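You operate a simulated robot arm through the tools that you are given. There is no shell and no other tool. Be economical: measure what you need, move in short steps, check, and stop when the job is done.

You are at the controls of a simulated robot arm. One attempt, no reset.

JOB
Share out the feed blocks on the top of the work table. At the end: the 115ML feed block from the top of the work table is on the end of the work table by the card stand; the 50ML feed block from the top of the work table is on top of the small grey case; the 120ML feed block from the top of the work table is on top of the pink carton on the top of the work table; the purple card carton from the top of the work table is on the top of the tea table; whatever was shut is shut again. Leave all else as you found it, and nothing knocked over.

The check looks at the end state, three seconds after you hand in, the way a careful person would. Anything else that was tipped, shoved, dropped, spilled or broken makes it a failure.

ROBOT AND FRAMES
A 6-joint arm with a two-finger parallel gripper, fixed in place. Base frame: the origin is at the foot of the arm, x ahead of it, y to its left, z up; the work surface is at about z = 76. Readings come in cm, rad, newtons and seconds.
With the tool pointing down near the work surface it reaches from about 26 to 68 cm from the base axis. Its first joint turns from -1.152 to 1.152 rad. Payload 2.9 kg.
The TCP is the grasp point between the finger pads, 3 cm short of the fingertips. In the tool frame z runs along the fingers and y along their closing line. The gripper opens to 11 cm. The fingers are 2 cm wide and 1 cm thick; the gripper's body (4.8 by 11.2 cm) begins 5.5 cm behind the TCP.
Orientation is that of the tool frame in the base frame, as [roll, pitch, yaw] about the fixed x, y, z axes, in that order (R = Rz(yaw) Ry(pitch) Rx(roll)). With the fingers straight down and closing along the base's y, the tool's x points along the base's -x, its y along +y and its z along -z.

CONTROLS
- The arm moves only by the tool send_rows. Its argument "motion" is a list of rows, each a list of 2 entries, a list of its own where there are three numbers: the shift along the tool's x, y, z in units of 300 mm (1.0 is 300 mm), then the turn, a rotation vector about the tool's x, y, z in units of 60 degrees (1.0 is 60 degrees). In form: [[[x, y, z], [rx, ry, rz]], ...]. A call has 1 to 12 rows; each row is the pose to reach, as a shift and turn from the pose commanded when the call began, along the tool's axes at that moment. "grip" is the finger opening in mm, from 0 to 110, set as the call begins (left out, the last holds). A call with a number of a shift or a turn outside -1 to 1 is refused whole. A row lasts 0.2 s, in which the tool goes at most 5 cm and 0.15 rad; a call with a longer step from one row to the next is refused whole, and so is a gripper value outside its range. Where a pose cannot be reached the arm comes as near as it can. A force on the tool above 40 N (or 10 N above the force at the start of the call, whichever is more), or a blocked arm, ends the call early, and 0.2 s more pass. Each finger travels about 10.8 cm/s and halts on what it meets, pressing with about 34 N; the grip force reading is that of the motor and also rises with nothing between the fingers. The clock runs only during rows and for 0.2 s after the last one: add rows that repeat a pose to give the fingers time. The reply holds the time, the measured pose of the TCP, the force on the tool along the base axes, the opening and the grip force, in the units named above and with some noise, and new pictures: "show" is both (left out), scene, wrist or none.
- Cameras (640 x 400 px; columns grow to the right, rows downward): "scene" is fixed at [8.81, 45.01, 137.42]; the picture's right is [-0.59, -0.81, 0.00], its down [-0.52, 0.38, -0.76] and it looks along [0.62, -0.45, -0.65] (base axes); focal length 304 px, centre (320, 200). "wrist" rides on the gripper at [-3.6, 0, -5.7] in the tool frame; the picture's right is [0.00, -1.00, 0.00], its down [0.97, 0.00, -0.24] and it looks along [0.24, 0.00, 0.97] (tool axes); focal length 218 px, centre (320, 200).
- probe_pixels(camera, pixels): for up to 12 pixels [column, row] of the newest picture of that camera ("zoom" is the newest enlarged one), the place [x, y, z] in the base frame of the surface seen there, good to about 0.2 cm. It takes no simulated time.
- zoom(camera, box): a new picture of the part [left, top, right, bottom] of that camera's present view, enlarged. It takes no simulated time.
- job_done(): hands the job in; it is judged then, once.

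Keep the steps short. Do not move on a guess: measure, check each grasp and each placing, and mend mistakes. In all there are 80 turns and 120 pictures (those below and enlarged ones count). Leave the gripper open and the arm clear of the work at the hand-in unless told otherwise, and finish with a single line.

The tools are called after "Call:" as name(argument=value, ...) on one line, values as JSON. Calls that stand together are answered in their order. send_rows: Moves the arm, as the interface text tells. Its arguments: {"type":"object","properties":{"motion":{"type":"array","items":{"type":"array"}},"grip":{"type":"number"},"show":{"type":"string","enum":["both","scene","wrist","none"]}},"required":["motion"]} The other tools are called the same way: probe_pixels (camera, pixels) gives the place of the surface under pixels of a picture; zoom (camera, box) takes an enlarged picture of a part of a camera's view; job_done () hands the job in.

At the start:

```text
time: 0.0
eef_pos: [52.12, -7.42, 104.5]
tool_rot: [-3.141, -0.001, 3.142]
contact_force: [-0.8, -0.3, -0.3]
opening: 11.02
gripper_force: 0.1
```

scene: 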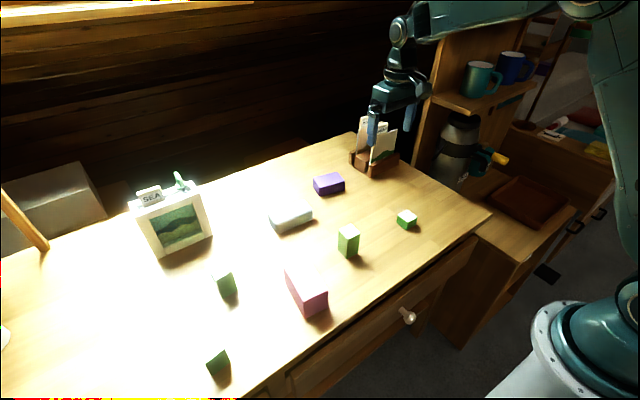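
wrist: 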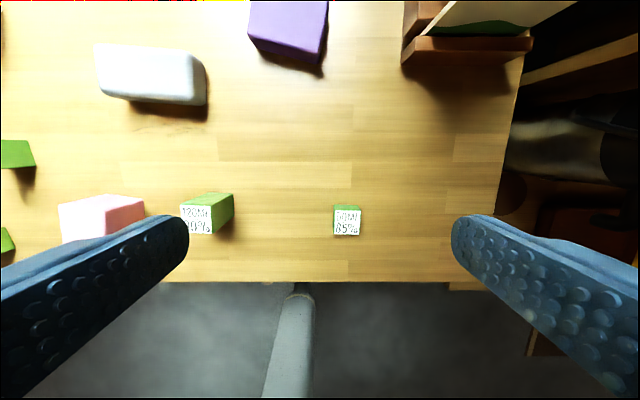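

I see four green blocks, a pink carton, a white/grey case and a purple carton. I'll enlarge both views to read the labels.

Call:
zoom(camera="wrist", box=[160, 170, 380, 260])

Call:
zoom(camera="scene", box=[180, 160, 440, 390])

Call:
zoom(camera="scene", box=[330, 30, 640, 290])

Call:
probe_pixels(camera="scene", pixels=[[407, 215], [348, 231], [328, 180], [290, 216], [306, 285], [225, 275], [217, 355], [530, 205], [375, 160], [480, 210], [170, 230], [345, 290]])

```text
2.91 times, centred on (270, 215) of wrist
```

zoom: 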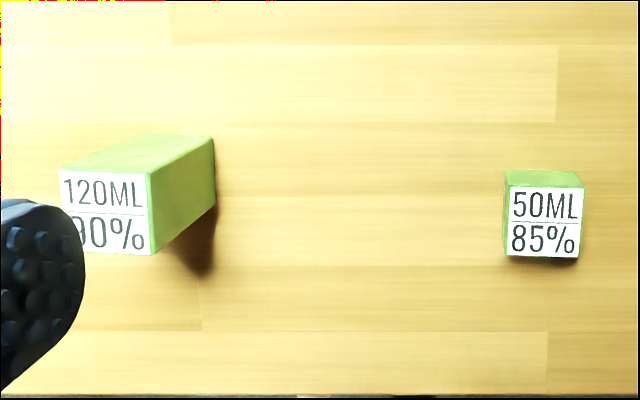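

```text
1.74 times, centred on (310, 275) of scene
```

zoom: 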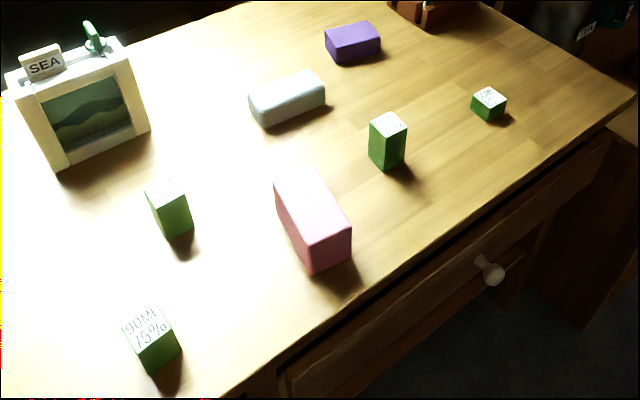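

```text
1.54 times, centred on (485, 160) of scene
```

zoom: 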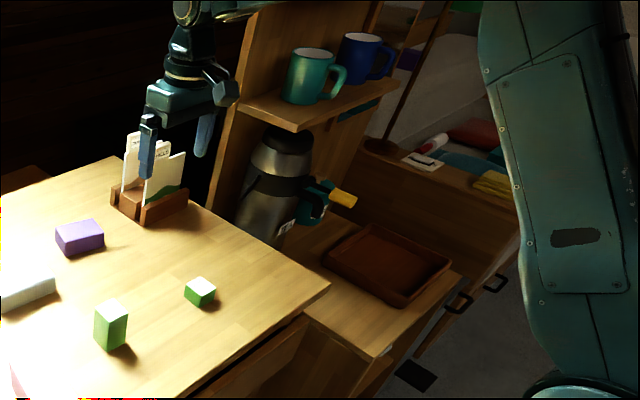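

```text
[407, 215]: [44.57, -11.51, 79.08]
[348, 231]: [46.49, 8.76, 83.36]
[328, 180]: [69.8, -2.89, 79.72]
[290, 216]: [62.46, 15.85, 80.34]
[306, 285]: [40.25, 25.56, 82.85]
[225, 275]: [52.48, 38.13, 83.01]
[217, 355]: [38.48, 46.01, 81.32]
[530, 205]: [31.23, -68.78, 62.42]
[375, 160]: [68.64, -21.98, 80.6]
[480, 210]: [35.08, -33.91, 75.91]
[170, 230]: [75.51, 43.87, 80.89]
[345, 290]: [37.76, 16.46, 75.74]
```

Call:
probe_pixels(camera="scene", pixels=[[487, 214], [440, 180], [420, 168], [490, 250], [520, 240], [468, 195], [500, 205], [520, 225], [460, 330], [500, 180], [548, 245], [565, 205]])

Call:
probe_pixels(camera="wrist", pixels=[[346, 207], [345, 228], [212, 197], [197, 222], [290, 20], [280, 50], [150, 65], [470, 45], [500, 200], [18, 150], [100, 210], [560, 240]])

Call:
zoom(camera="scene", box=[420, 130, 620, 290])

Call:
zoom(camera="scene", box=[190, 250, 270, 300])

```text
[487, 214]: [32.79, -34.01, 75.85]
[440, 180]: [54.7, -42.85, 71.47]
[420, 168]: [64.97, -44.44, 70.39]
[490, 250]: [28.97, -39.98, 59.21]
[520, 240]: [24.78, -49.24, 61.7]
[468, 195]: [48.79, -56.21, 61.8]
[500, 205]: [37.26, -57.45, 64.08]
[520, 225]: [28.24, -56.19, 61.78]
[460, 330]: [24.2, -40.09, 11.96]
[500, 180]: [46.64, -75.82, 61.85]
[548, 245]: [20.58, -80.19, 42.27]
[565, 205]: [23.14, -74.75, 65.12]
```

```text
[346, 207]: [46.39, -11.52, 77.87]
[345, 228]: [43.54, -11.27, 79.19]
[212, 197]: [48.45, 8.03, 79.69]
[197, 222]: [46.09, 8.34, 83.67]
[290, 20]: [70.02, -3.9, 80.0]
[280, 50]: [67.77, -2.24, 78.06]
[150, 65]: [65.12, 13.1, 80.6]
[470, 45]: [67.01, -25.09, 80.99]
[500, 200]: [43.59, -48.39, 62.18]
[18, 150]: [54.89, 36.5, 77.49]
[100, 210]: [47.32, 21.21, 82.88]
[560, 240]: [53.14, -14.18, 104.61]
```

```text
2.50 times, centred on (520, 210) of scene
```

zoom: 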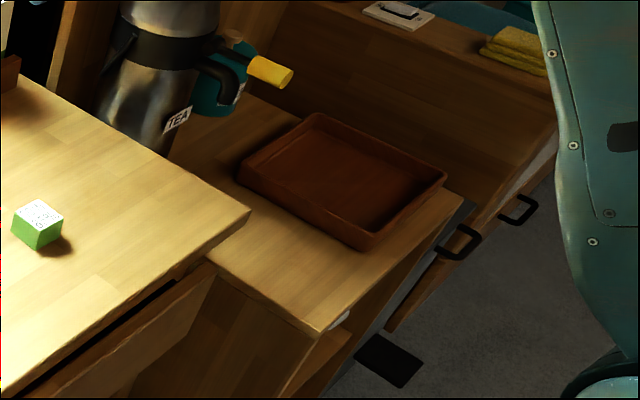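

```text
8.00 times, centred on (230, 275) of scene
```

zoom: 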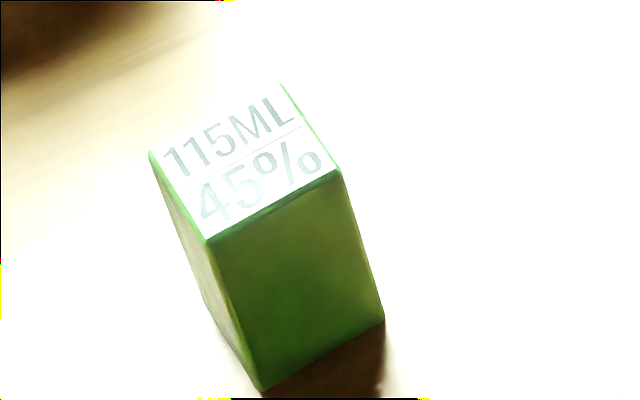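

Labels read: 120ML at (348,242), 50ML at (406,220), 115ML at (227,285), 90ML at (218,362), which stays. Now I'll measure the block tops, case and cartons.

Call:
probe_pixels(camera="wrist", pixels=[[337, 213], [358, 213], [347, 222], [337, 232], [357, 232], [183, 207], [208, 208], [210, 230], [185, 230], [110, 70], [195, 70], [150, 85]])

Call:
zoom(camera="scene", box=[250, 160, 370, 240])

Call:
zoom(camera="scene", box=[260, 240, 350, 330])

```text
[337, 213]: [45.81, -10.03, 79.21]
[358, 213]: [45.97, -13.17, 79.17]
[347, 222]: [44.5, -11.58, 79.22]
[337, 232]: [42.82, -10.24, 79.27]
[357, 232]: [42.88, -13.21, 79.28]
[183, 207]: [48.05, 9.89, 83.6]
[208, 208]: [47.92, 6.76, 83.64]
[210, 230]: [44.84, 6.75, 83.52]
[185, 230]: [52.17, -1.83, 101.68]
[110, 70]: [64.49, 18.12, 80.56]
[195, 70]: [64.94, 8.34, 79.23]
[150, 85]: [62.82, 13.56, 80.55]
```

```text
5.00 times, centred on (310, 200) of scene
```

zoom: 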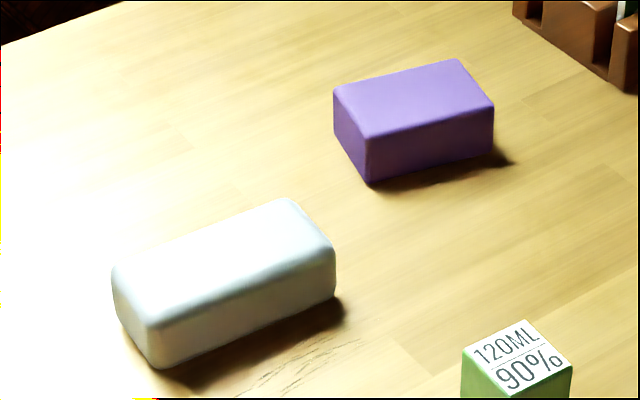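

```text
4.44 times, centred on (305, 285) of scene
```

zoom: 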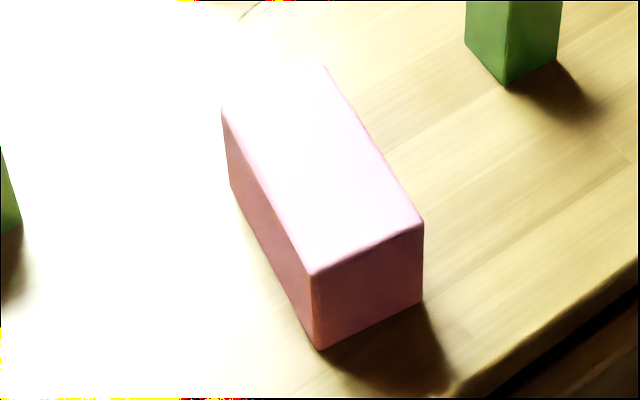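

50ML centre is (44.4, -11.65), top 79.2. Move above it at z=87.

Call:
send_rows(motion=[[[0.064, -0.035, 0.146], [0, 0, 0]], [[0.129, -0.07, 0.292], [0, 0, 0]], [[0.193, -0.106, 0.438], [0, 0, 0]], [[0.2573, -0.141, 0.583], [0, 0, 0]], [[0.2573, -0.141, 0.583], [0, 0, 0]]], grip=80, show="wrist")

```text
time: 1.2
eef_pos: [44.33, -11.31, 87.21]
tool_rot: [3.141, 0.0, -3.142]
contact_force: [0.4, -0.1, 0.2]
opening: 8.01
gripper_force: 0.1
```

wrist: 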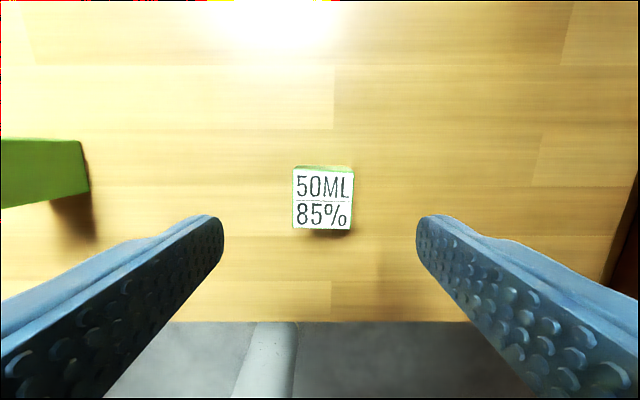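

Centred over the block. Descend 7.7 cm, then close.

Call:
send_rows(motion=[[[0, 0, 0.1], [0, 0, 0]], [[0, 0, 0.2], [0, 0, 0]], [[0, 0, 0.255], [0, 0, 0]], [[0, 0, 0.255], [0, 0, 0]]], show="none")

Call:
send_rows(motion=[[[0, 0, 0], [0, 0, 0]], [[0, 0, 0], [0, 0, 0]], [[0, 0, 0], [0, 0, 0]]], grip=20, show="wrist")

```text
time: 2.2
eef_pos: [44.21, -11.66, 79.25]
tool_rot: [3.142, -0.001, 3.142]
contact_force: [-0.1, 0.8, 0.3]
opening: 7.98
gripper_force: 0.2
```

```text
time: 3.0
eef_pos: [44.24, -11.55, 79.27]
tool_rot: [3.141, -0.001, -3.141]
contact_force: [0.6, -0.6, 0.1]
opening: 3.96
gripper_force: 33.8
```

wrist: 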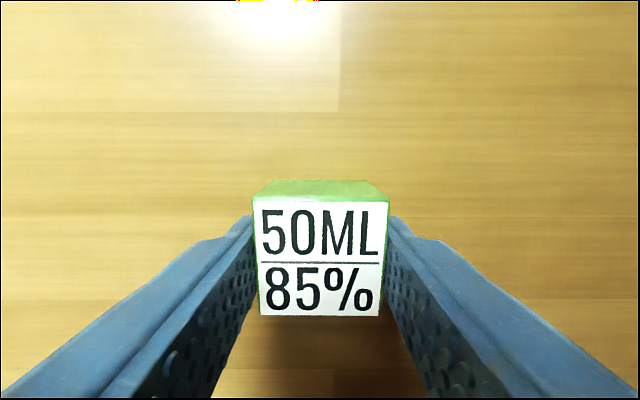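

Held (opening 3.96 with full force). Next measure the tops of the case, purple carton and pink carton.

Call:
probe_pixels(camera="scene", pixels=[[291, 212], [272, 216], [303, 203], [310, 209], [279, 222], [314, 178], [337, 173], [343, 181], [320, 186], [285, 264], [305, 257], [326, 290]])

Call:
probe_pixels(camera="scene", pixels=[[303, 300], [218, 273], [225, 271], [231, 273], [217, 279], [296, 230], [322, 193], [367, 172], [352, 160], [395, 165], [205, 250], [160, 256]])

Call:
send_rows(motion=[[[0, 0, -0.12], [0, 0, 0]], [[0, 0, -0.24], [0, 0, 0]], [[0, 0, -0.36], [0, 0, 0]], [[0, 0, -0.36], [0, 0, 0]]], show="wrist")

```text
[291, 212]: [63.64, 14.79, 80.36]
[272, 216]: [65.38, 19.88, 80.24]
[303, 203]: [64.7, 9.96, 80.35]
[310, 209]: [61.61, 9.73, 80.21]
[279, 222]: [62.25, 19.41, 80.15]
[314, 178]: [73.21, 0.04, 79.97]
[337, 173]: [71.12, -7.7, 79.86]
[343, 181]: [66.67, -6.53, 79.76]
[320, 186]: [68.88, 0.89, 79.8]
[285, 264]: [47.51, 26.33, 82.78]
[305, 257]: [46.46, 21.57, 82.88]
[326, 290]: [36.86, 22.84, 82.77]
```

```text
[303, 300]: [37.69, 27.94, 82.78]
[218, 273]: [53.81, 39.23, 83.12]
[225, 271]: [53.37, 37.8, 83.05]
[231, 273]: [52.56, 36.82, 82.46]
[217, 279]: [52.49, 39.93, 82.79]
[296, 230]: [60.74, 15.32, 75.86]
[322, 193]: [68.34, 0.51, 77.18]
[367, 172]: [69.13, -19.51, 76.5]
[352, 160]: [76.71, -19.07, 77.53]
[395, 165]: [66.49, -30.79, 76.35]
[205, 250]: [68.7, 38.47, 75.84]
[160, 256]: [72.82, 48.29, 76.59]
```

```text
time: 4.0
eef_pos: [44.32, -11.76, 90.3]
tool_rot: [3.141, 0.0, 3.14]
contact_force: [0.2, -0.8, -1.4]
opening: 3.94
gripper_force: 34.2
```

wrist: 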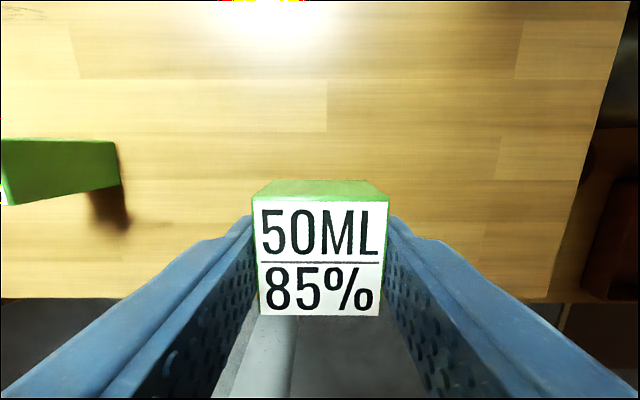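

Case top centre ≈ (63.5, 14.75, 80.36). Carry the block over it at z≈90.

Call:
send_rows(motion=[[[-0.08, 0.11, 0], [0, 0, 0]], [[-0.16, 0.22, 0], [0, 0, 0]], [[-0.24, 0.33, 0], [0, 0, 0]], [[-0.32, 0.44, 0], [0, 0, 0]], [[-0.4, 0.55, 0], [0, 0, 0]], [[-0.48, 0.66, 0], [0, 0, 0]], [[-0.56, 0.77, 0], [0, 0, 0]], [[-0.637, 0.88, 0], [0, 0, 0]], [[-0.637, 0.88, 0], [0, 0, 0]]], show="both")

```text
time: 6.0
eef_pos: [63.53, 14.81, 89.95]
tool_rot: [3.14, -0.002, -3.141]
contact_force: [0.4, 0.3, -0.5]
opening: 3.92
gripper_force: 33.9
```

scene: 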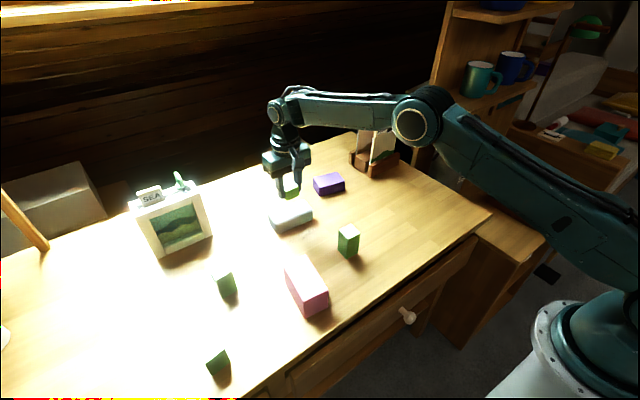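
wrist: 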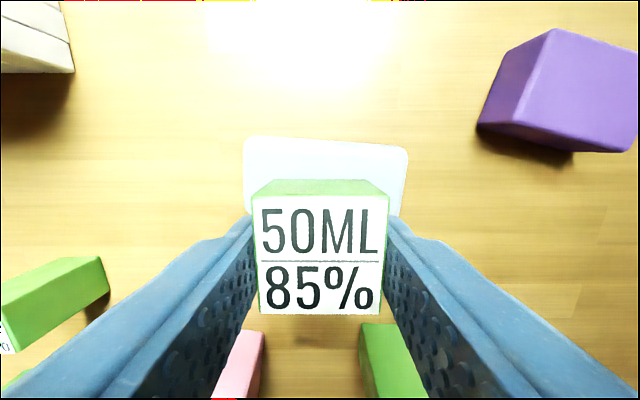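

Lower to just above contact.

Call:
send_rows(motion=[[[0, 0, 0.08], [0, 0, 0]], [[0, 0, 0.15], [0, 0, 0]], [[0, 0, 0.195], [0, 0, 0]], [[0, 0, 0.205], [0, 0, 0]], [[0, 0, 0.205], [0, 0, 0]]], show="wrist")

Call:
zoom(camera="scene", box=[250, 160, 330, 240])

```text
time: 7.2
eef_pos: [63.44, 14.89, 83.87]
tool_rot: [-3.141, 0.002, -3.141]
contact_force: [-0.6, -0.1, -0.5]
opening: 3.91
gripper_force: 33.2
```

wrist: 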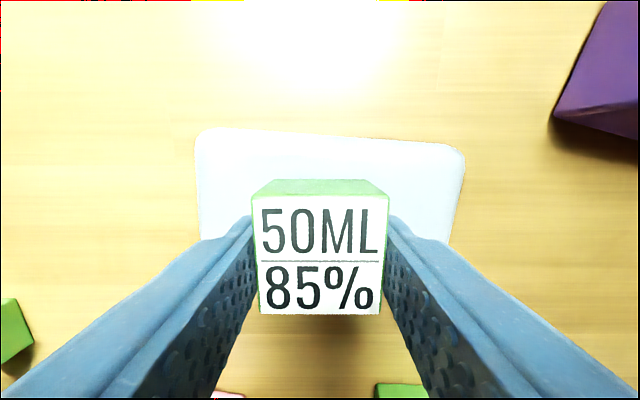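

```text
5.00 times, centred on (290, 200) of scene
```

zoom: 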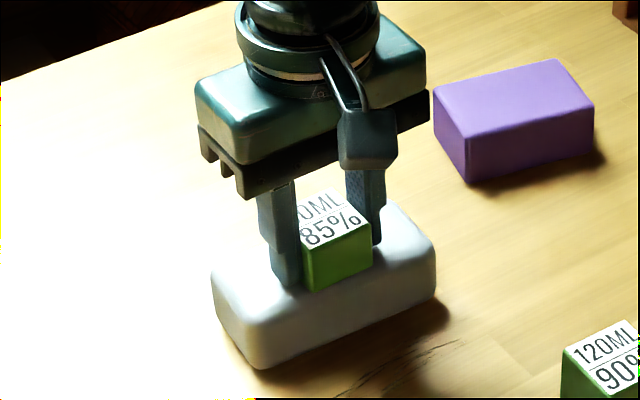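

Almost touching. Lower in tiny steps, checking force.

Call:
send_rows(motion=[[[-0.005, 0, 0.003], [0, 0, 0]], [[-0.007, 0, 0.006], [0, 0, 0]], [[-0.007, 0, 0.006], [0, 0, 0]]], show="none")

```text
time: 8.0
eef_pos: [63.6, 14.8, 83.79]
tool_rot: [3.141, 0.001, 3.141]
contact_force: [-1.6, 0.9, 5.8]
opening: 3.9
gripper_force: 34.1
```

Contact felt (5.8 N). Release, then rise.

Call:
send_rows(motion=[[[0, 0, 0], [0, 0, 0]], [[0, 0, 0], [0, 0, 0]], [[0, 0, 0], [0, 0, 0]]], grip=70, show="none")

Call:
send_rows(motion=[[[0, 0, -0.08], [0, 0, 0]], [[0, 0, -0.2], [0, 0, 0]], [[0, 0, -0.35], [0, 0, 0]], [[0, 0, -0.35], [0, 0, 0]]], show="both")

```text
time: 8.8
eef_pos: [63.71, 14.83, 83.77]
tool_rot: [-3.141, 0.001, 3.141]
contact_force: [0.0, 0.1, -0.4]
opening: 6.98
gripper_force: 0.1
```

```text
time: 9.8
eef_pos: [63.62, 14.56, 94.56]
tool_rot: [3.141, -0.001, 3.141]
contact_force: [-0.3, -0.4, 0.0]
opening: 7.01
gripper_force: 0.0
```

scene: 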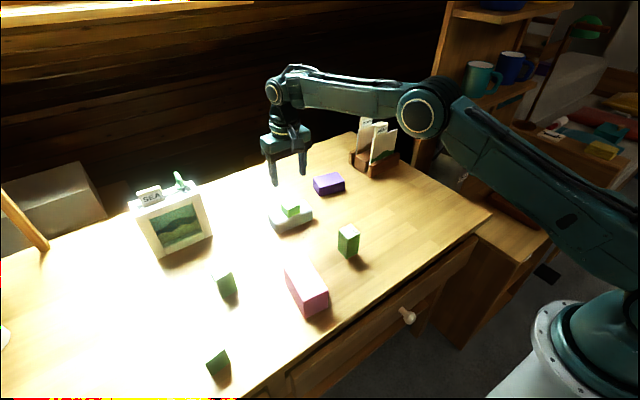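
wrist: 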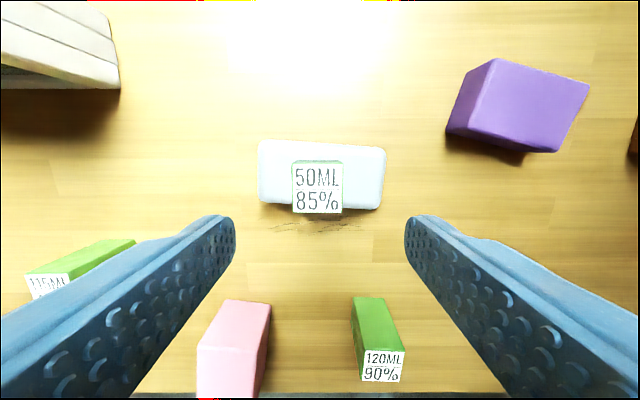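

50ML sits on the case. Now over the 120ML block, centre (46.45, 8.3), turning 4°.

Call:
send_rows(motion=[[[0.14, -0.053, 0], [0, 0, 0.02]], [[0.28, -0.107, 0], [0, 0, 0.04]], [[0.42, -0.16, 0], [0, 0, 0.06]], [[0.575, -0.215, 0], [0, 0, 0.07]], [[0.575, -0.215, 0], [0, 0, 0.07]]], grip=75, show="wrist")

```text
time: 11.0
eef_pos: [46.6, 8.34, 94.5]
tool_rot: [-3.141, 0.001, 3.069]
contact_force: [-0.2, -0.5, 0.9]
opening: 7.48
gripper_force: 0.1
```

wrist: 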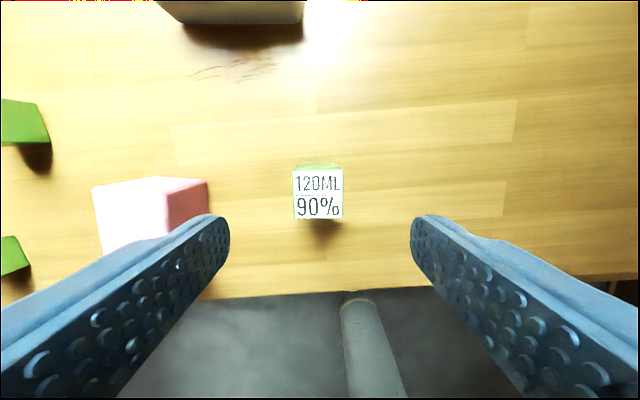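

Aligned. Descend to z≈81 and close.

Call:
send_rows(motion=[[[0, 0, 0.15], [0, 0, 0]], [[0, 0, 0.3], [0, 0, 0]], [[0, 0, 0.4], [0, 0, 0]], [[0, 0, 0.45], [0, 0, 0]], [[0, 0, 0.45], [0, 0, 0]]], show="none")

Call:
send_rows(motion=[[[0, 0, 0], [0, 0, 0]], [[0, 0, 0], [0, 0, 0]], [[0, 0, 0], [0, 0, 0]]], grip=20, show="none")

Call:
send_rows(motion=[[[0, 0, -0.13], [0, 0, 0]], [[0, 0, -0.26], [0, 0, 0]], [[0, 0, -0.4], [0, 0, 0]], [[0, 0, -0.4], [0, 0, 0]]], show="wrist")

```text
time: 12.2
eef_pos: [46.43, 8.55, 80.59]
tool_rot: [3.141, 0.001, 3.068]
contact_force: [0.7, -0.8, -0.8]
opening: 7.5
gripper_force: 0.1
```

```text
time: 13.0
eef_pos: [46.36, 8.42, 80.69]
tool_rot: [-3.141, 0.0, 3.068]
contact_force: [0.5, 0.0, 0.3]
opening: 3.99
gripper_force: 34.1
```

```text
time: 14.0
eef_pos: [46.49, 8.14, 92.59]
tool_rot: [3.14, -0.001, 3.068]
contact_force: [0.3, 0.6, -1.1]
opening: 3.98
gripper_force: 33.7
```

wrist: 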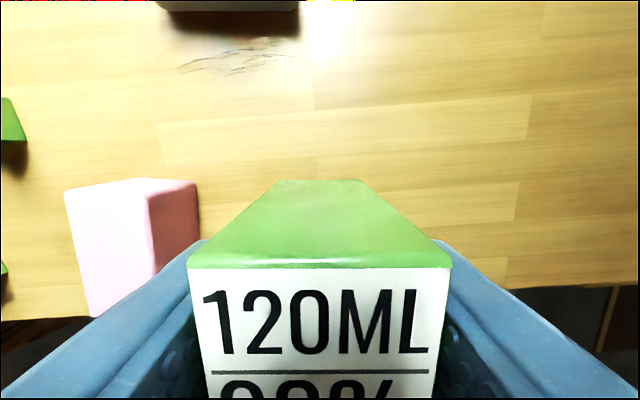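

Held. Carry to above the pink carton's centre (42.1, 24.7).

Call:
send_rows(motion=[[[0.046, 0.133, 0], [0, 0, 0.02]], [[0.092, 0.267, 0], [0, 0, 0.04]], [[0.139, 0.4, 0], [0, 0, 0.06]], [[0.1847, 0.5336, 0], [0, 0, 0.073]], [[0.1847, 0.5336, 0], [0, 0, 0.073]]], show="both")

Call:
zoom(camera="scene", box=[250, 220, 360, 330])

```text
time: 15.2
eef_pos: [41.95, 24.6, 92.78]
tool_rot: [-3.139, 0.001, 2.993]
contact_force: [-0.4, 0.0, -0.9]
opening: 3.99
gripper_force: 34.1
```

scene: 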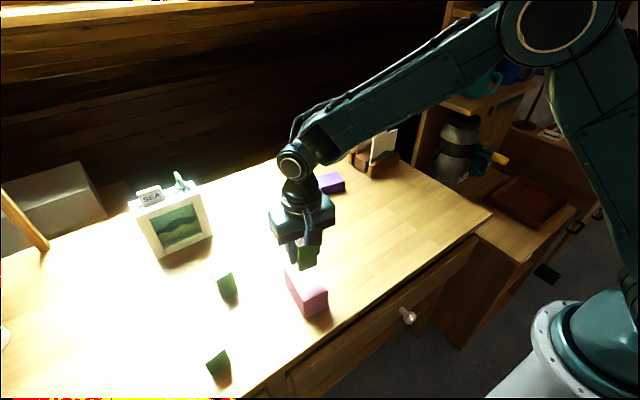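
wrist: 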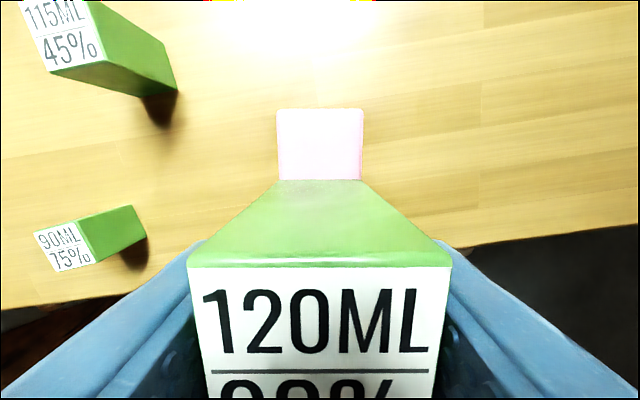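

```text
3.64 times, centred on (305, 275) of scene
```

zoom: 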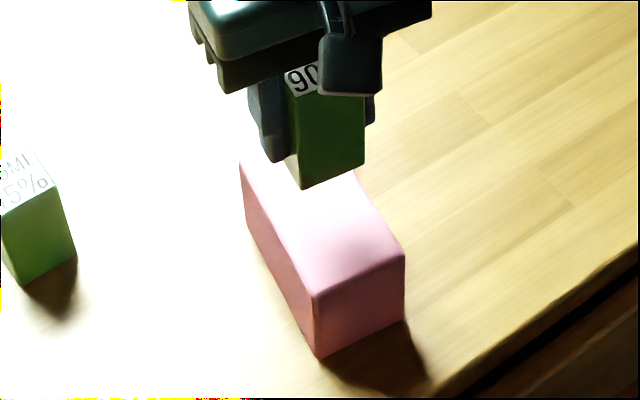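

Well aligned (pink centred on column 320). Lower to just above contact.

Call:
send_rows(motion=[[[0, 0, 0.08], [0, 0, 0]], [[0, 0, 0.14], [0, 0, 0]], [[0, 0, 0.162], [0, 0, 0]], [[0, 0, 0.165], [0, 0, 0]], [[0, 0, 0.165], [0, 0, 0]]], show="none")

Call:
zoom(camera="scene", box=[250, 220, 360, 330])

```text
time: 16.4
eef_pos: [42.09, 24.63, 87.74]
tool_rot: [-3.141, -0.001, 2.991]
contact_force: [0.5, 0.0, 0.7]
opening: 3.98
gripper_force: 34.1
```

```text
3.64 times, centred on (305, 275) of scene
```

zoom: 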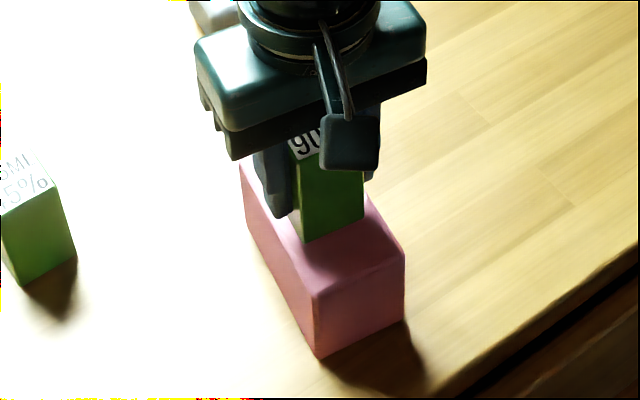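

Call:
send_rows(motion=[[[0, 0, 0.003], [0, 0, 0]], [[0, 0, 0.005], [0, 0, 0]], [[0, 0, 0.005], [0, 0, 0]]], show="none")

```text
time: 17.2
eef_pos: [42.06, 24.59, 87.73]
tool_rot: [-3.141, 0.001, 2.99]
contact_force: [-0.7, 0.2, -0.5]
opening: 4.0
gripper_force: 34.1
```

No contact yet; another 1.5 mm.

Call:
send_rows(motion=[[[0, 0, 0.003], [0, 0, 0]], [[0, 0, 0.005], [0, 0, 0]], [[0, 0, 0.005], [0, 0, 0]]], show="none")

```text
time: 18.0
eef_pos: [42.13, 24.65, 87.69]
tool_rot: [-3.14, -0.001, 2.991]
contact_force: [-3.1, -2.8, 13.1]
opening: 3.96
gripper_force: 34.0
```

Contact (13 N). Release and rise.

Call:
send_rows(motion=[[[0, 0, -0.002], [0, 0, 0]], [[0, 0, -0.002], [0, 0, 0]], [[0, 0, -0.002], [0, 0, 0]]], grip=75, show="none")

Call:
send_rows(motion=[[[0, 0, -0.08], [0, 0, 0]], [[0, 0, -0.2], [0, 0, 0]], [[0, 0, -0.35], [0, 0, 0]], [[0, 0, -0.35], [0, 0, 0]]], show="both")

```text
time: 18.8
eef_pos: [41.95, 24.76, 87.65]
tool_rot: [3.141, -0.001, 2.989]
contact_force: [0.1, 0.1, -0.6]
opening: 7.49
gripper_force: 0.1
```

```text
time: 19.8
eef_pos: [42.09, 24.7, 98.16]
tool_rot: [-3.141, -0.001, 2.991]
contact_force: [-0.1, 0.8, -0.3]
opening: 7.48
gripper_force: 0.1
```

scene: 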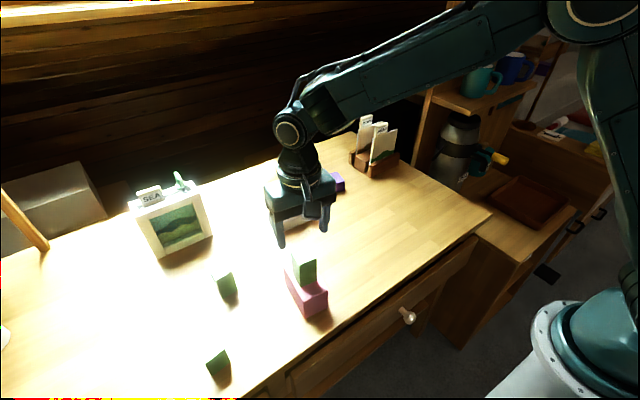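
wrist: 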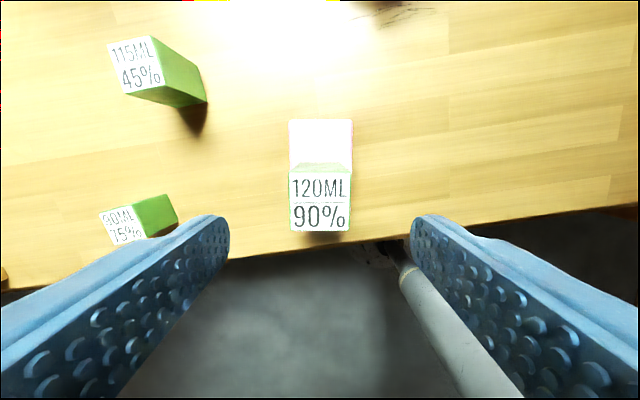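

120ML stands on the pink carton. Now measure the 115ML block top.

Call:
probe_pixels(camera="wrist", pixels=[[112, 48], [149, 40], [161, 80], [126, 90], [137, 65], [190, 75]])

Call:
zoom(camera="wrist", box=[90, 20, 220, 140])

```text
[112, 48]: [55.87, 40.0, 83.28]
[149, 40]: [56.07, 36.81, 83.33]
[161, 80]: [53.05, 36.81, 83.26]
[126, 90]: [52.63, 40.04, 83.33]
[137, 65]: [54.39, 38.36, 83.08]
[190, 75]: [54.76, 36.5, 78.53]
```

```text
3.33 times, centred on (155, 80) of wrist
```

zoom: 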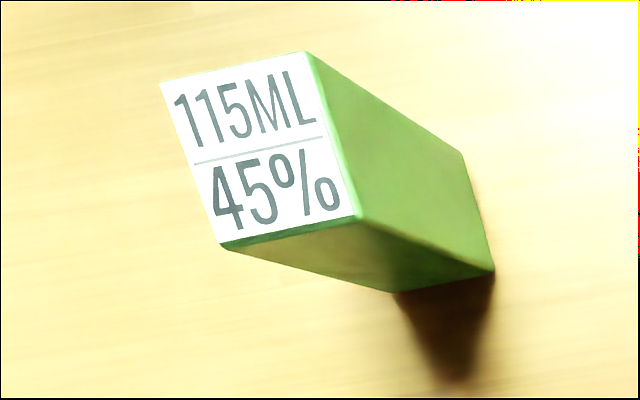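

115ML centre (54.4, 38.4), top 83.3, turned about +3.6°. Move above it.

Call:
send_rows(motion=[[[-0.067, 0.103, 0], [0, 0, -0.04]], [[-0.135, 0.206, 0], [0, 0, -0.08]], [[-0.202, 0.308, 0], [0, 0, -0.12]], [[-0.269, 0.411, 0], [0, 0, -0.16]], [[-0.3367, 0.514, 0], [0, 0, -0.2]], [[-0.3367, 0.514, 0], [0, 0, -0.2]]], show="wrist")

```text
time: 21.2
eef_pos: [54.46, 38.47, 98.05]
tool_rot: [-3.14, -0.001, -3.08]
contact_force: [0.0, 0.4, 1.1]
opening: 7.51
gripper_force: 0.1
```

wrist: 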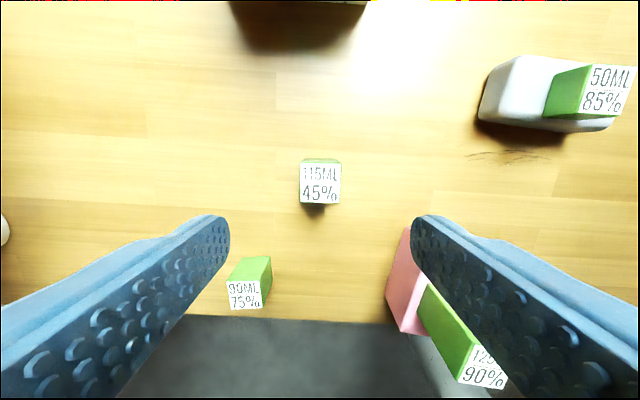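

Aligned. Descend to z≈80.5 and grasp.

Call:
send_rows(motion=[[[0, 0, 0.15], [0, 0, 0]], [[0, 0, 0.3], [0, 0, 0]], [[0, 0, 0.45], [0, 0, 0]], [[0, 0, 0.55], [0, 0, 0]], [[0, 0, 0.58], [0, 0, 0]], [[0, 0, 0.58], [0, 0, 0]]], show="wrist")

Call:
send_rows(motion=[[[0, 0, 0], [0, 0, 0]], [[0, 0, 0], [0, 0, 0]], [[0, 0, 0], [0, 0, 0]]], grip=20, show="none")

```text
time: 22.6
eef_pos: [54.44, 38.43, 80.78]
tool_rot: [-3.14, 0.001, -3.082]
contact_force: [0.3, 0.2, 0.7]
opening: 7.5
gripper_force: 0.0
```

wrist: 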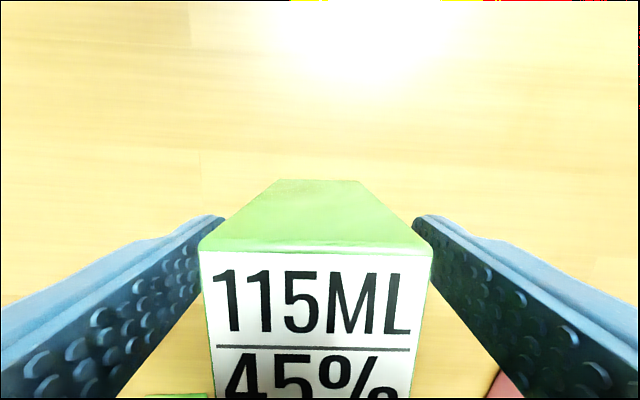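

```text
time: 23.4
eef_pos: [54.52, 38.34, 80.78]
tool_rot: [3.141, -0.001, -3.08]
contact_force: [0.7, 0.3, 0.7]
opening: 3.98
gripper_force: 33.8
```

Grasped. Lift, and meanwhile probe around the drop zone and the shelf for clearance.

Call:
send_rows(motion=[[[0, 0, -0.15], [0, 0, 0]], [[0, 0, -0.3], [0, 0, 0]], [[0, 0, -0.45], [0, 0, 0]], [[0, 0, -0.6], [0, 0, 0]], [[0, 0, -0.6], [0, 0, 0]]], show="both")

Call:
probe_pixels(camera="scene", pixels=[[440, 90], [470, 112], [480, 78], [460, 20], [425, 150], [460, 130], [500, 158], [430, 172], [375, 172], [399, 165], [440, 178], [460, 193]])

```text
time: 24.6
eef_pos: [54.26, 38.15, 98.41]
tool_rot: [-3.142, -0.001, -3.082]
contact_force: [-0.4, -0.1, -1.4]
opening: 3.98
gripper_force: 33.9
```

scene: 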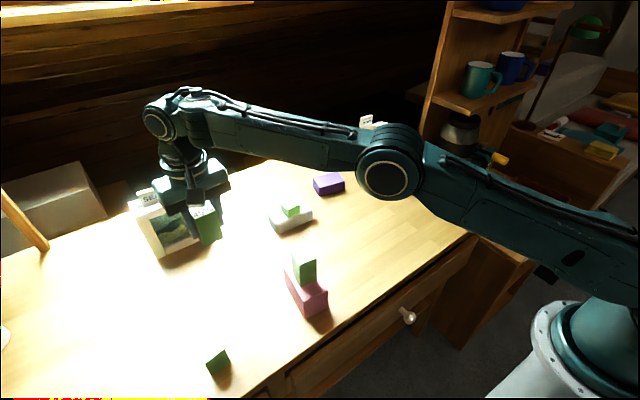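
wrist: 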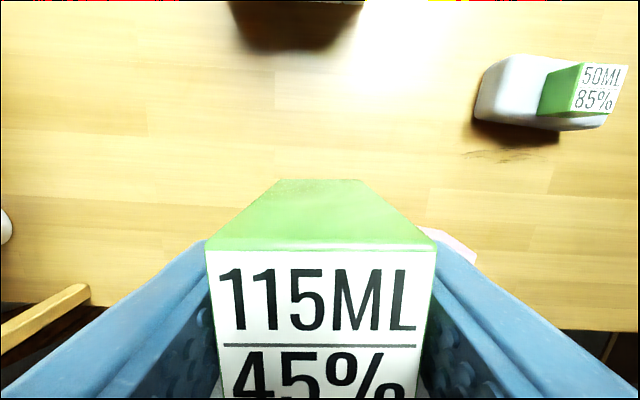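

```text
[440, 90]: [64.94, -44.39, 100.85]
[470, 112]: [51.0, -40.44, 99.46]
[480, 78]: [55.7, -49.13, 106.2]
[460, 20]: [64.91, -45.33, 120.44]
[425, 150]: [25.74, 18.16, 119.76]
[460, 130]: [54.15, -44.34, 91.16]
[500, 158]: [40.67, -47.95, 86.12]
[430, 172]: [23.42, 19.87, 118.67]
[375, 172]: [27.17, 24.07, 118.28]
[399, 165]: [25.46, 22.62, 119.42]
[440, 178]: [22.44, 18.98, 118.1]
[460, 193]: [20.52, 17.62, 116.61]
```

Path is clear at this height. Carry the block across at constant height, in three legs, to (55, -25).

Call:
send_rows(motion=[[[0.007, -0.14, 0], [0, 0, 0]], [[0.015, -0.28, 0], [0, 0, 0]], [[0.022, -0.42, 0], [0, 0, 0]], [[0.03, -0.56, 0], [0, 0, 0]], [[0.037, -0.703, 0], [0, 0, 0]]], show="none")

Call:
send_rows(motion=[[[0.007, -0.14, 0], [0, 0, 0]], [[0.015, -0.28, 0], [0, 0, 0]], [[0.022, -0.42, 0], [0, 0, 0]], [[0.03, -0.56, 0], [0, 0, 0]], [[0.037, -0.703, 0], [0, 0, 0]]], show="none")

Call:
send_rows(motion=[[[0.007, -0.14, 0], [0, 0, 0]], [[0.015, -0.28, 0], [0, 0, 0.02]], [[0.022, -0.42, 0], [0, 0, 0.04]], [[0.03, -0.56, 0], [0, 0, 0.06]], [[0.037, -0.703, 0], [0, 0, 0.06]], [[0.037, -0.703, 0], [0, 0, 0.06]]], show="both")

```text
time: 25.8
eef_pos: [54.56, 17.31, 98.89]
tool_rot: [3.14, 0.0, -3.08]
contact_force: [-0.2, 0.1, -1.4]
opening: 3.95
gripper_force: 34.3
```

```text
time: 27.0
eef_pos: [54.61, -3.78, 98.61]
tool_rot: [-3.141, -0.002, -3.081]
contact_force: [-0.1, 0.2, -1.9]
opening: 3.97
gripper_force: 34.0
```

```text
time: 28.4
eef_pos: [54.88, -25.12, 98.57]
tool_rot: [3.141, -0.002, 3.139]
contact_force: [0.6, -0.1, -1.5]
opening: 3.98
gripper_force: 34.1
```

scene: 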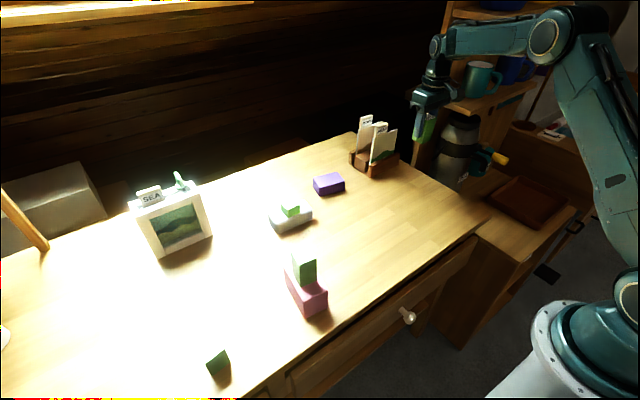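
wrist: 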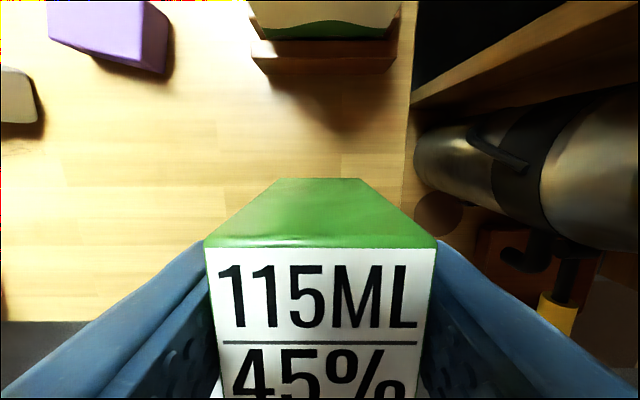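

The table edge is at about y=-36 and the card stand is straight ahead. Lower, shifting 1.5 cm toward the end.

Call:
send_rows(motion=[[[0, -0.05, 0.14], [0, 0, 0]], [[0, -0.05, 0.28], [0, 0, 0]], [[0, -0.05, 0.42], [0, 0, 0]], [[0, -0.05, 0.53], [0, 0, 0]], [[0, -0.05, 0.58], [0, 0, 0]], [[0, -0.05, 0.587], [0, 0, 0]], [[0, -0.05, 0.587], [0, 0, 0]]], show="scene")

```text
time: 30.0
eef_pos: [54.82, -26.48, 80.87]
tool_rot: [3.141, -0.001, 3.138]
contact_force: [0.4, 0.6, -1.6]
opening: 3.95
gripper_force: 33.6
```

scene: 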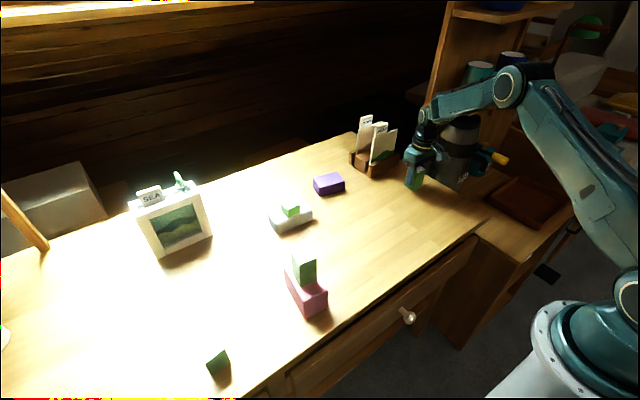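

Call:
send_rows(motion=[[[0, 0, 0.003], [0, 0, 0]], [[0, 0, 0.006], [0, 0, 0]], [[0, 0, 0.006], [0, 0, 0]]], show="none")

```text
time: 30.8
eef_pos: [54.8, -26.45, 80.94]
tool_rot: [3.141, 0.001, 3.137]
contact_force: [0.2, 0.0, -0.3]
opening: 3.95
gripper_force: 34.3
```

Force begins to change; a little lower.

Call:
send_rows(motion=[[[0, 0, 0.003], [0, 0, 0]], [[0, 0, 0.005], [0, 0, 0]], [[0, 0, 0.005], [0, 0, 0]]], show="none")

```text
time: 31.6
eef_pos: [54.88, -26.42, 80.83]
tool_rot: [-3.141, 0.001, 3.137]
contact_force: [0.3, -0.9, 0.9]
opening: 3.96
gripper_force: 34.3
```

Call:
send_rows(motion=[[[0, 0, 0.003], [0, 0, 0]], [[0, 0, 0.005], [0, 0, 0]], [[0, 0, 0.005], [0, 0, 0]]], show="none")

```text
time: 32.4
eef_pos: [54.85, -26.55, 80.72]
tool_rot: [-3.139, 0.002, 3.138]
contact_force: [-7.8, 4.1, 23.4]
opening: 3.97
gripper_force: 34.1
```

Firm contact. Ease up a hair, release, and rise.

Call:
send_rows(motion=[[[0, 0, -0.003], [0, 0, 0]], [[0, 0, -0.003], [0, 0, 0]]], show="none")

Call:
send_rows(motion=[[[0, 0, 0], [0, 0, 0]], [[0, 0, 0], [0, 0, 0]], [[0, 0, 0], [0, 0, 0]]], grip=75, show="none")

Call:
send_rows(motion=[[[0, 0, -0.1], [0, 0, 0]], [[0, 0, -0.25], [0, 0, 0]], [[0, 0, -0.4], [0, 0, 0]], [[0, 0, -0.55], [0, 0, 0]], [[0, 0, -0.55], [0, 0, 0]]], show="both")

```text
time: 33.0
eef_pos: [54.83, -26.55, 80.73]
tool_rot: [-3.139, 0.002, 3.138]
contact_force: [-4.1, 1.1, 19.9]
opening: 3.99
gripper_force: 33.9
```

```text
time: 33.8
eef_pos: [54.79, -26.34, 80.68]
tool_rot: [-3.142, -0.001, 3.137]
contact_force: [0.1, 0.3, -0.1]
opening: 7.48
gripper_force: 0.1
```

```text
time: 35.0
eef_pos: [54.92, -26.63, 97.38]
tool_rot: [-3.141, 0.0, 3.138]
contact_force: [0.5, -0.6, 0.1]
opening: 7.53
gripper_force: 0.1
```

scene: 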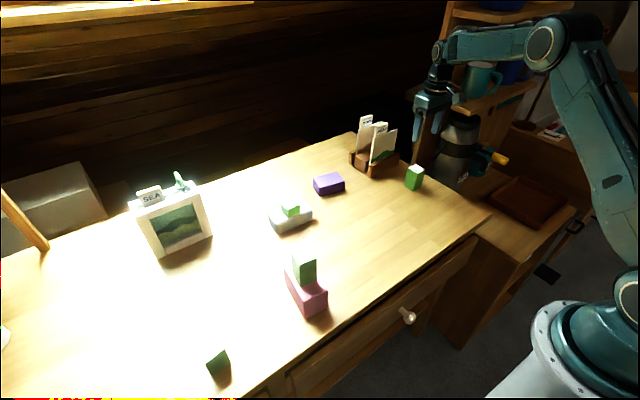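
wrist: 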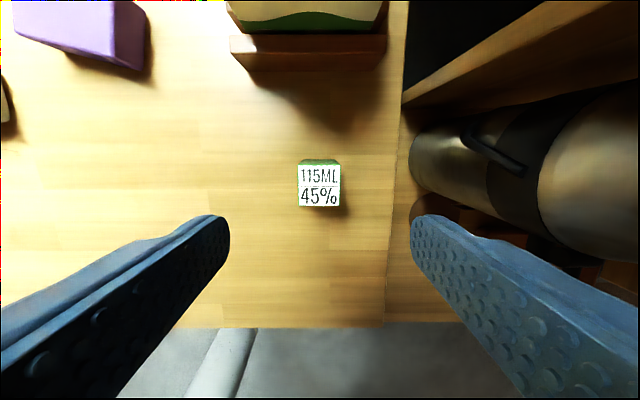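

115ML stands by the card stand. Now go above and just short of the purple carton, turning 15° with it, fingers wide open.

Call:
send_rows(motion=[[[-0.03, 0.15, 0], [0, 0, 0.04]], [[-0.08, 0.29, 0], [0, 0, 0.08]], [[-0.14, 0.43, 0], [0, 0, 0.12]], [[-0.21, 0.56, 0], [0, 0, 0.16]], [[-0.29, 0.68, 0], [0, 0, 0.2]], [[-0.37, 0.8, 0], [0, 0, 0.25]], [[-0.37, 0.8, 0], [0, 0, 0.25]]], grip=110, show="both")

```text
time: 36.6
eef_pos: [65.89, -2.35, 96.94]
tool_rot: [3.141, 0.0, 2.876]
contact_force: [0.1, 0.0, -0.5]
opening: 11.02
gripper_force: 0.1
```

scene: 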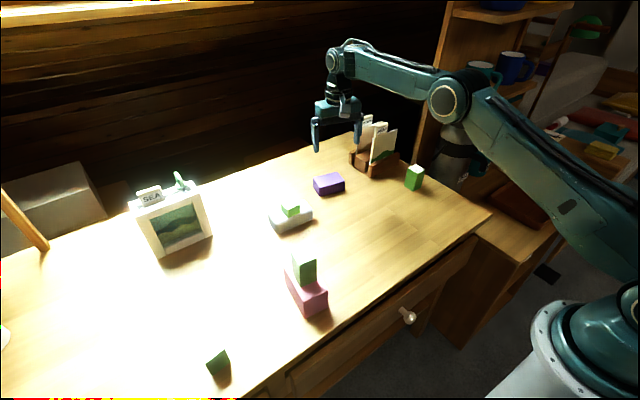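
wrist: 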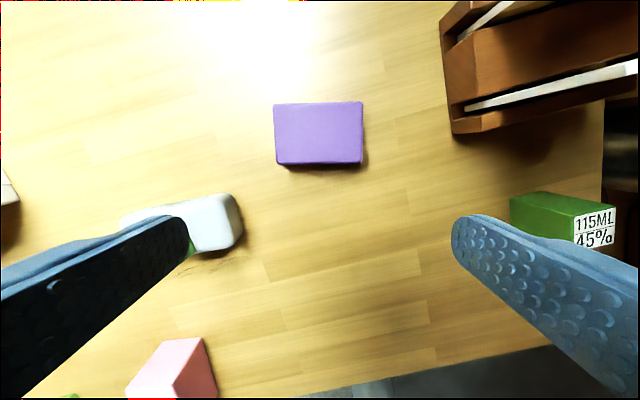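

Call:
probe_pixels(camera="wrist", pixels=[[276, 106], [359, 104], [360, 160], [279, 161], [319, 133], [230, 133], [410, 133], [320, 180], [319, 155], [445, 130], [210, 195]])

```text
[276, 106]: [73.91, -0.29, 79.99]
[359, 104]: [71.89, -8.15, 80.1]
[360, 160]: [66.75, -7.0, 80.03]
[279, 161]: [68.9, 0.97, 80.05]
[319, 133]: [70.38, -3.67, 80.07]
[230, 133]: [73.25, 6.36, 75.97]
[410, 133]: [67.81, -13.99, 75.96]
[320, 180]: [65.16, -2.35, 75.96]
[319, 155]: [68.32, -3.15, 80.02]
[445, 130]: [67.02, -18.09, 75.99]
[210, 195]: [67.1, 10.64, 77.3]
```

Carton centre (70.36, -3.62), about 8.7×5.7 cm, height 4. I'll grip 1.6 cm near of centre for reach. Descend to fingertips just above it first.

Call:
send_rows(motion=[[[-0.05, 0, 0.1], [0, 0, 0]], [[-0.099, 0, 0.22], [0, 0, 0]], [[-0.099, 0, 0.34], [0, 0, 0]], [[-0.099, 0, 0.42], [0, 0, 0]], [[-0.099, 0, 0.42], [0, 0, 0]]], show="wrist")

Call:
zoom(camera="scene", box=[280, 130, 380, 210])

```text
time: 37.8
eef_pos: [68.22, -3.17, 84.6]
tool_rot: [3.141, 0.0, 2.875]
contact_force: [0.2, -0.1, -0.9]
opening: 11.02
gripper_force: 0.0
out of reach, approached as far as the arm can: row 2, 3, 4, 5
```

wrist: 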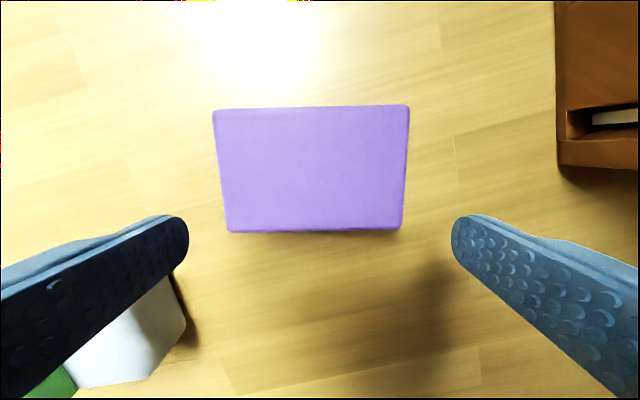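

```text
5.00 times, centred on (330, 170) of scene
```

zoom: 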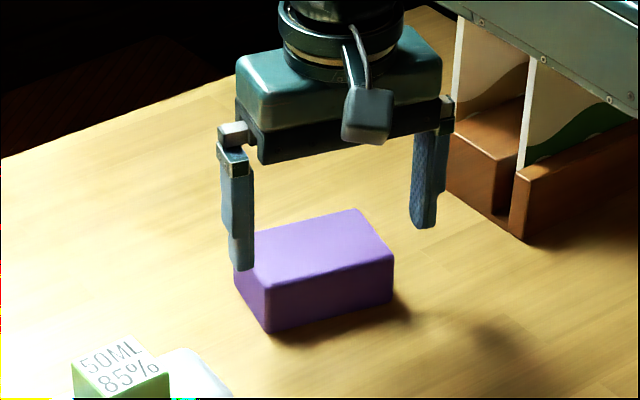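

The reach falls short (68.2). Tilt the tool 12° so the fingers point outward, to gain reach; rise slightly meanwhile.

Call:
send_rows(motion=[[[0, 0, -0.03], [0, -0.07, 0]], [[0, 0, -0.03], [0, -0.14, 0]], [[0, 0, -0.03], [0, -0.2, 0]], [[0, 0, -0.03], [0, -0.2, 0]]], show="wrist")

```text
time: 38.8
eef_pos: [68.04, -3.25, 85.56]
tool_rot: [-3.142, 0.213, 2.877]
contact_force: [0.1, -0.6, 0.2]
opening: 11.01
gripper_force: 0.1
```

wrist: 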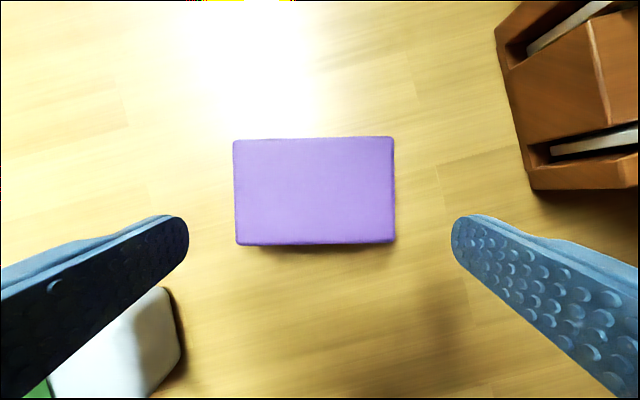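

Tilt works. Move outward 1.7 cm and 0.25 cm sideways, then down to z≈80.5, watching clearance.

Call:
send_rows(motion=[[[-0.0554, 0.0083, 0.012], [0, 0, 0]], [[-0.0554, 0.0083, 0.012], [0, 0, 0]], [[-0.0343, 0.0083, 0.11], [0, 0, 0]], [[-0.0202, 0.0083, 0.175], [0, 0, 0]], [[-0.0202, 0.0083, 0.175], [0, 0, 0]]], show="wrist")

Call:
zoom(camera="scene", box=[280, 130, 380, 210])

```text
time: 40.0
eef_pos: [69.84, -3.32, 80.44]
tool_rot: [3.141, 0.21, 2.876]
contact_force: [-0.6, 0.2, -0.5]
opening: 11.01
gripper_force: 0.0
```

wrist: 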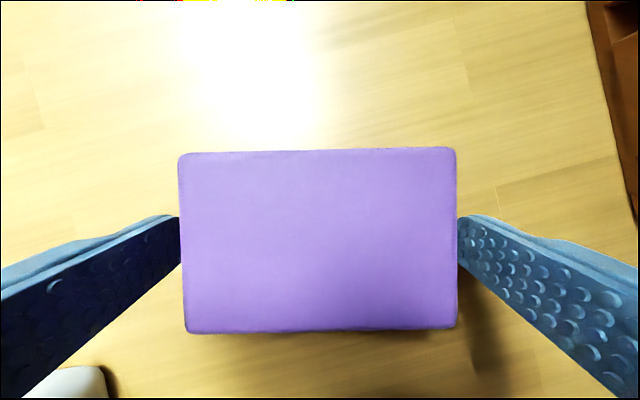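

```text
5.00 times, centred on (330, 170) of scene
```

zoom: 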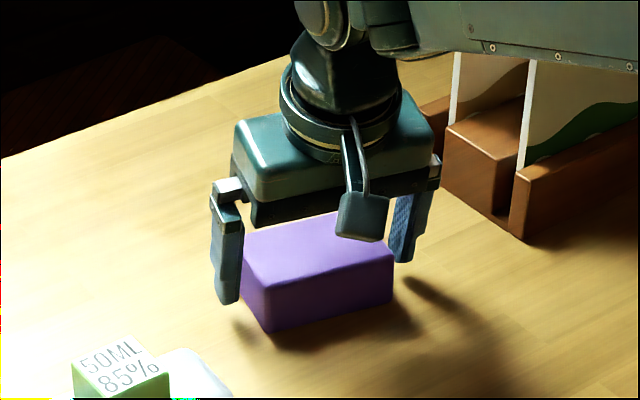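

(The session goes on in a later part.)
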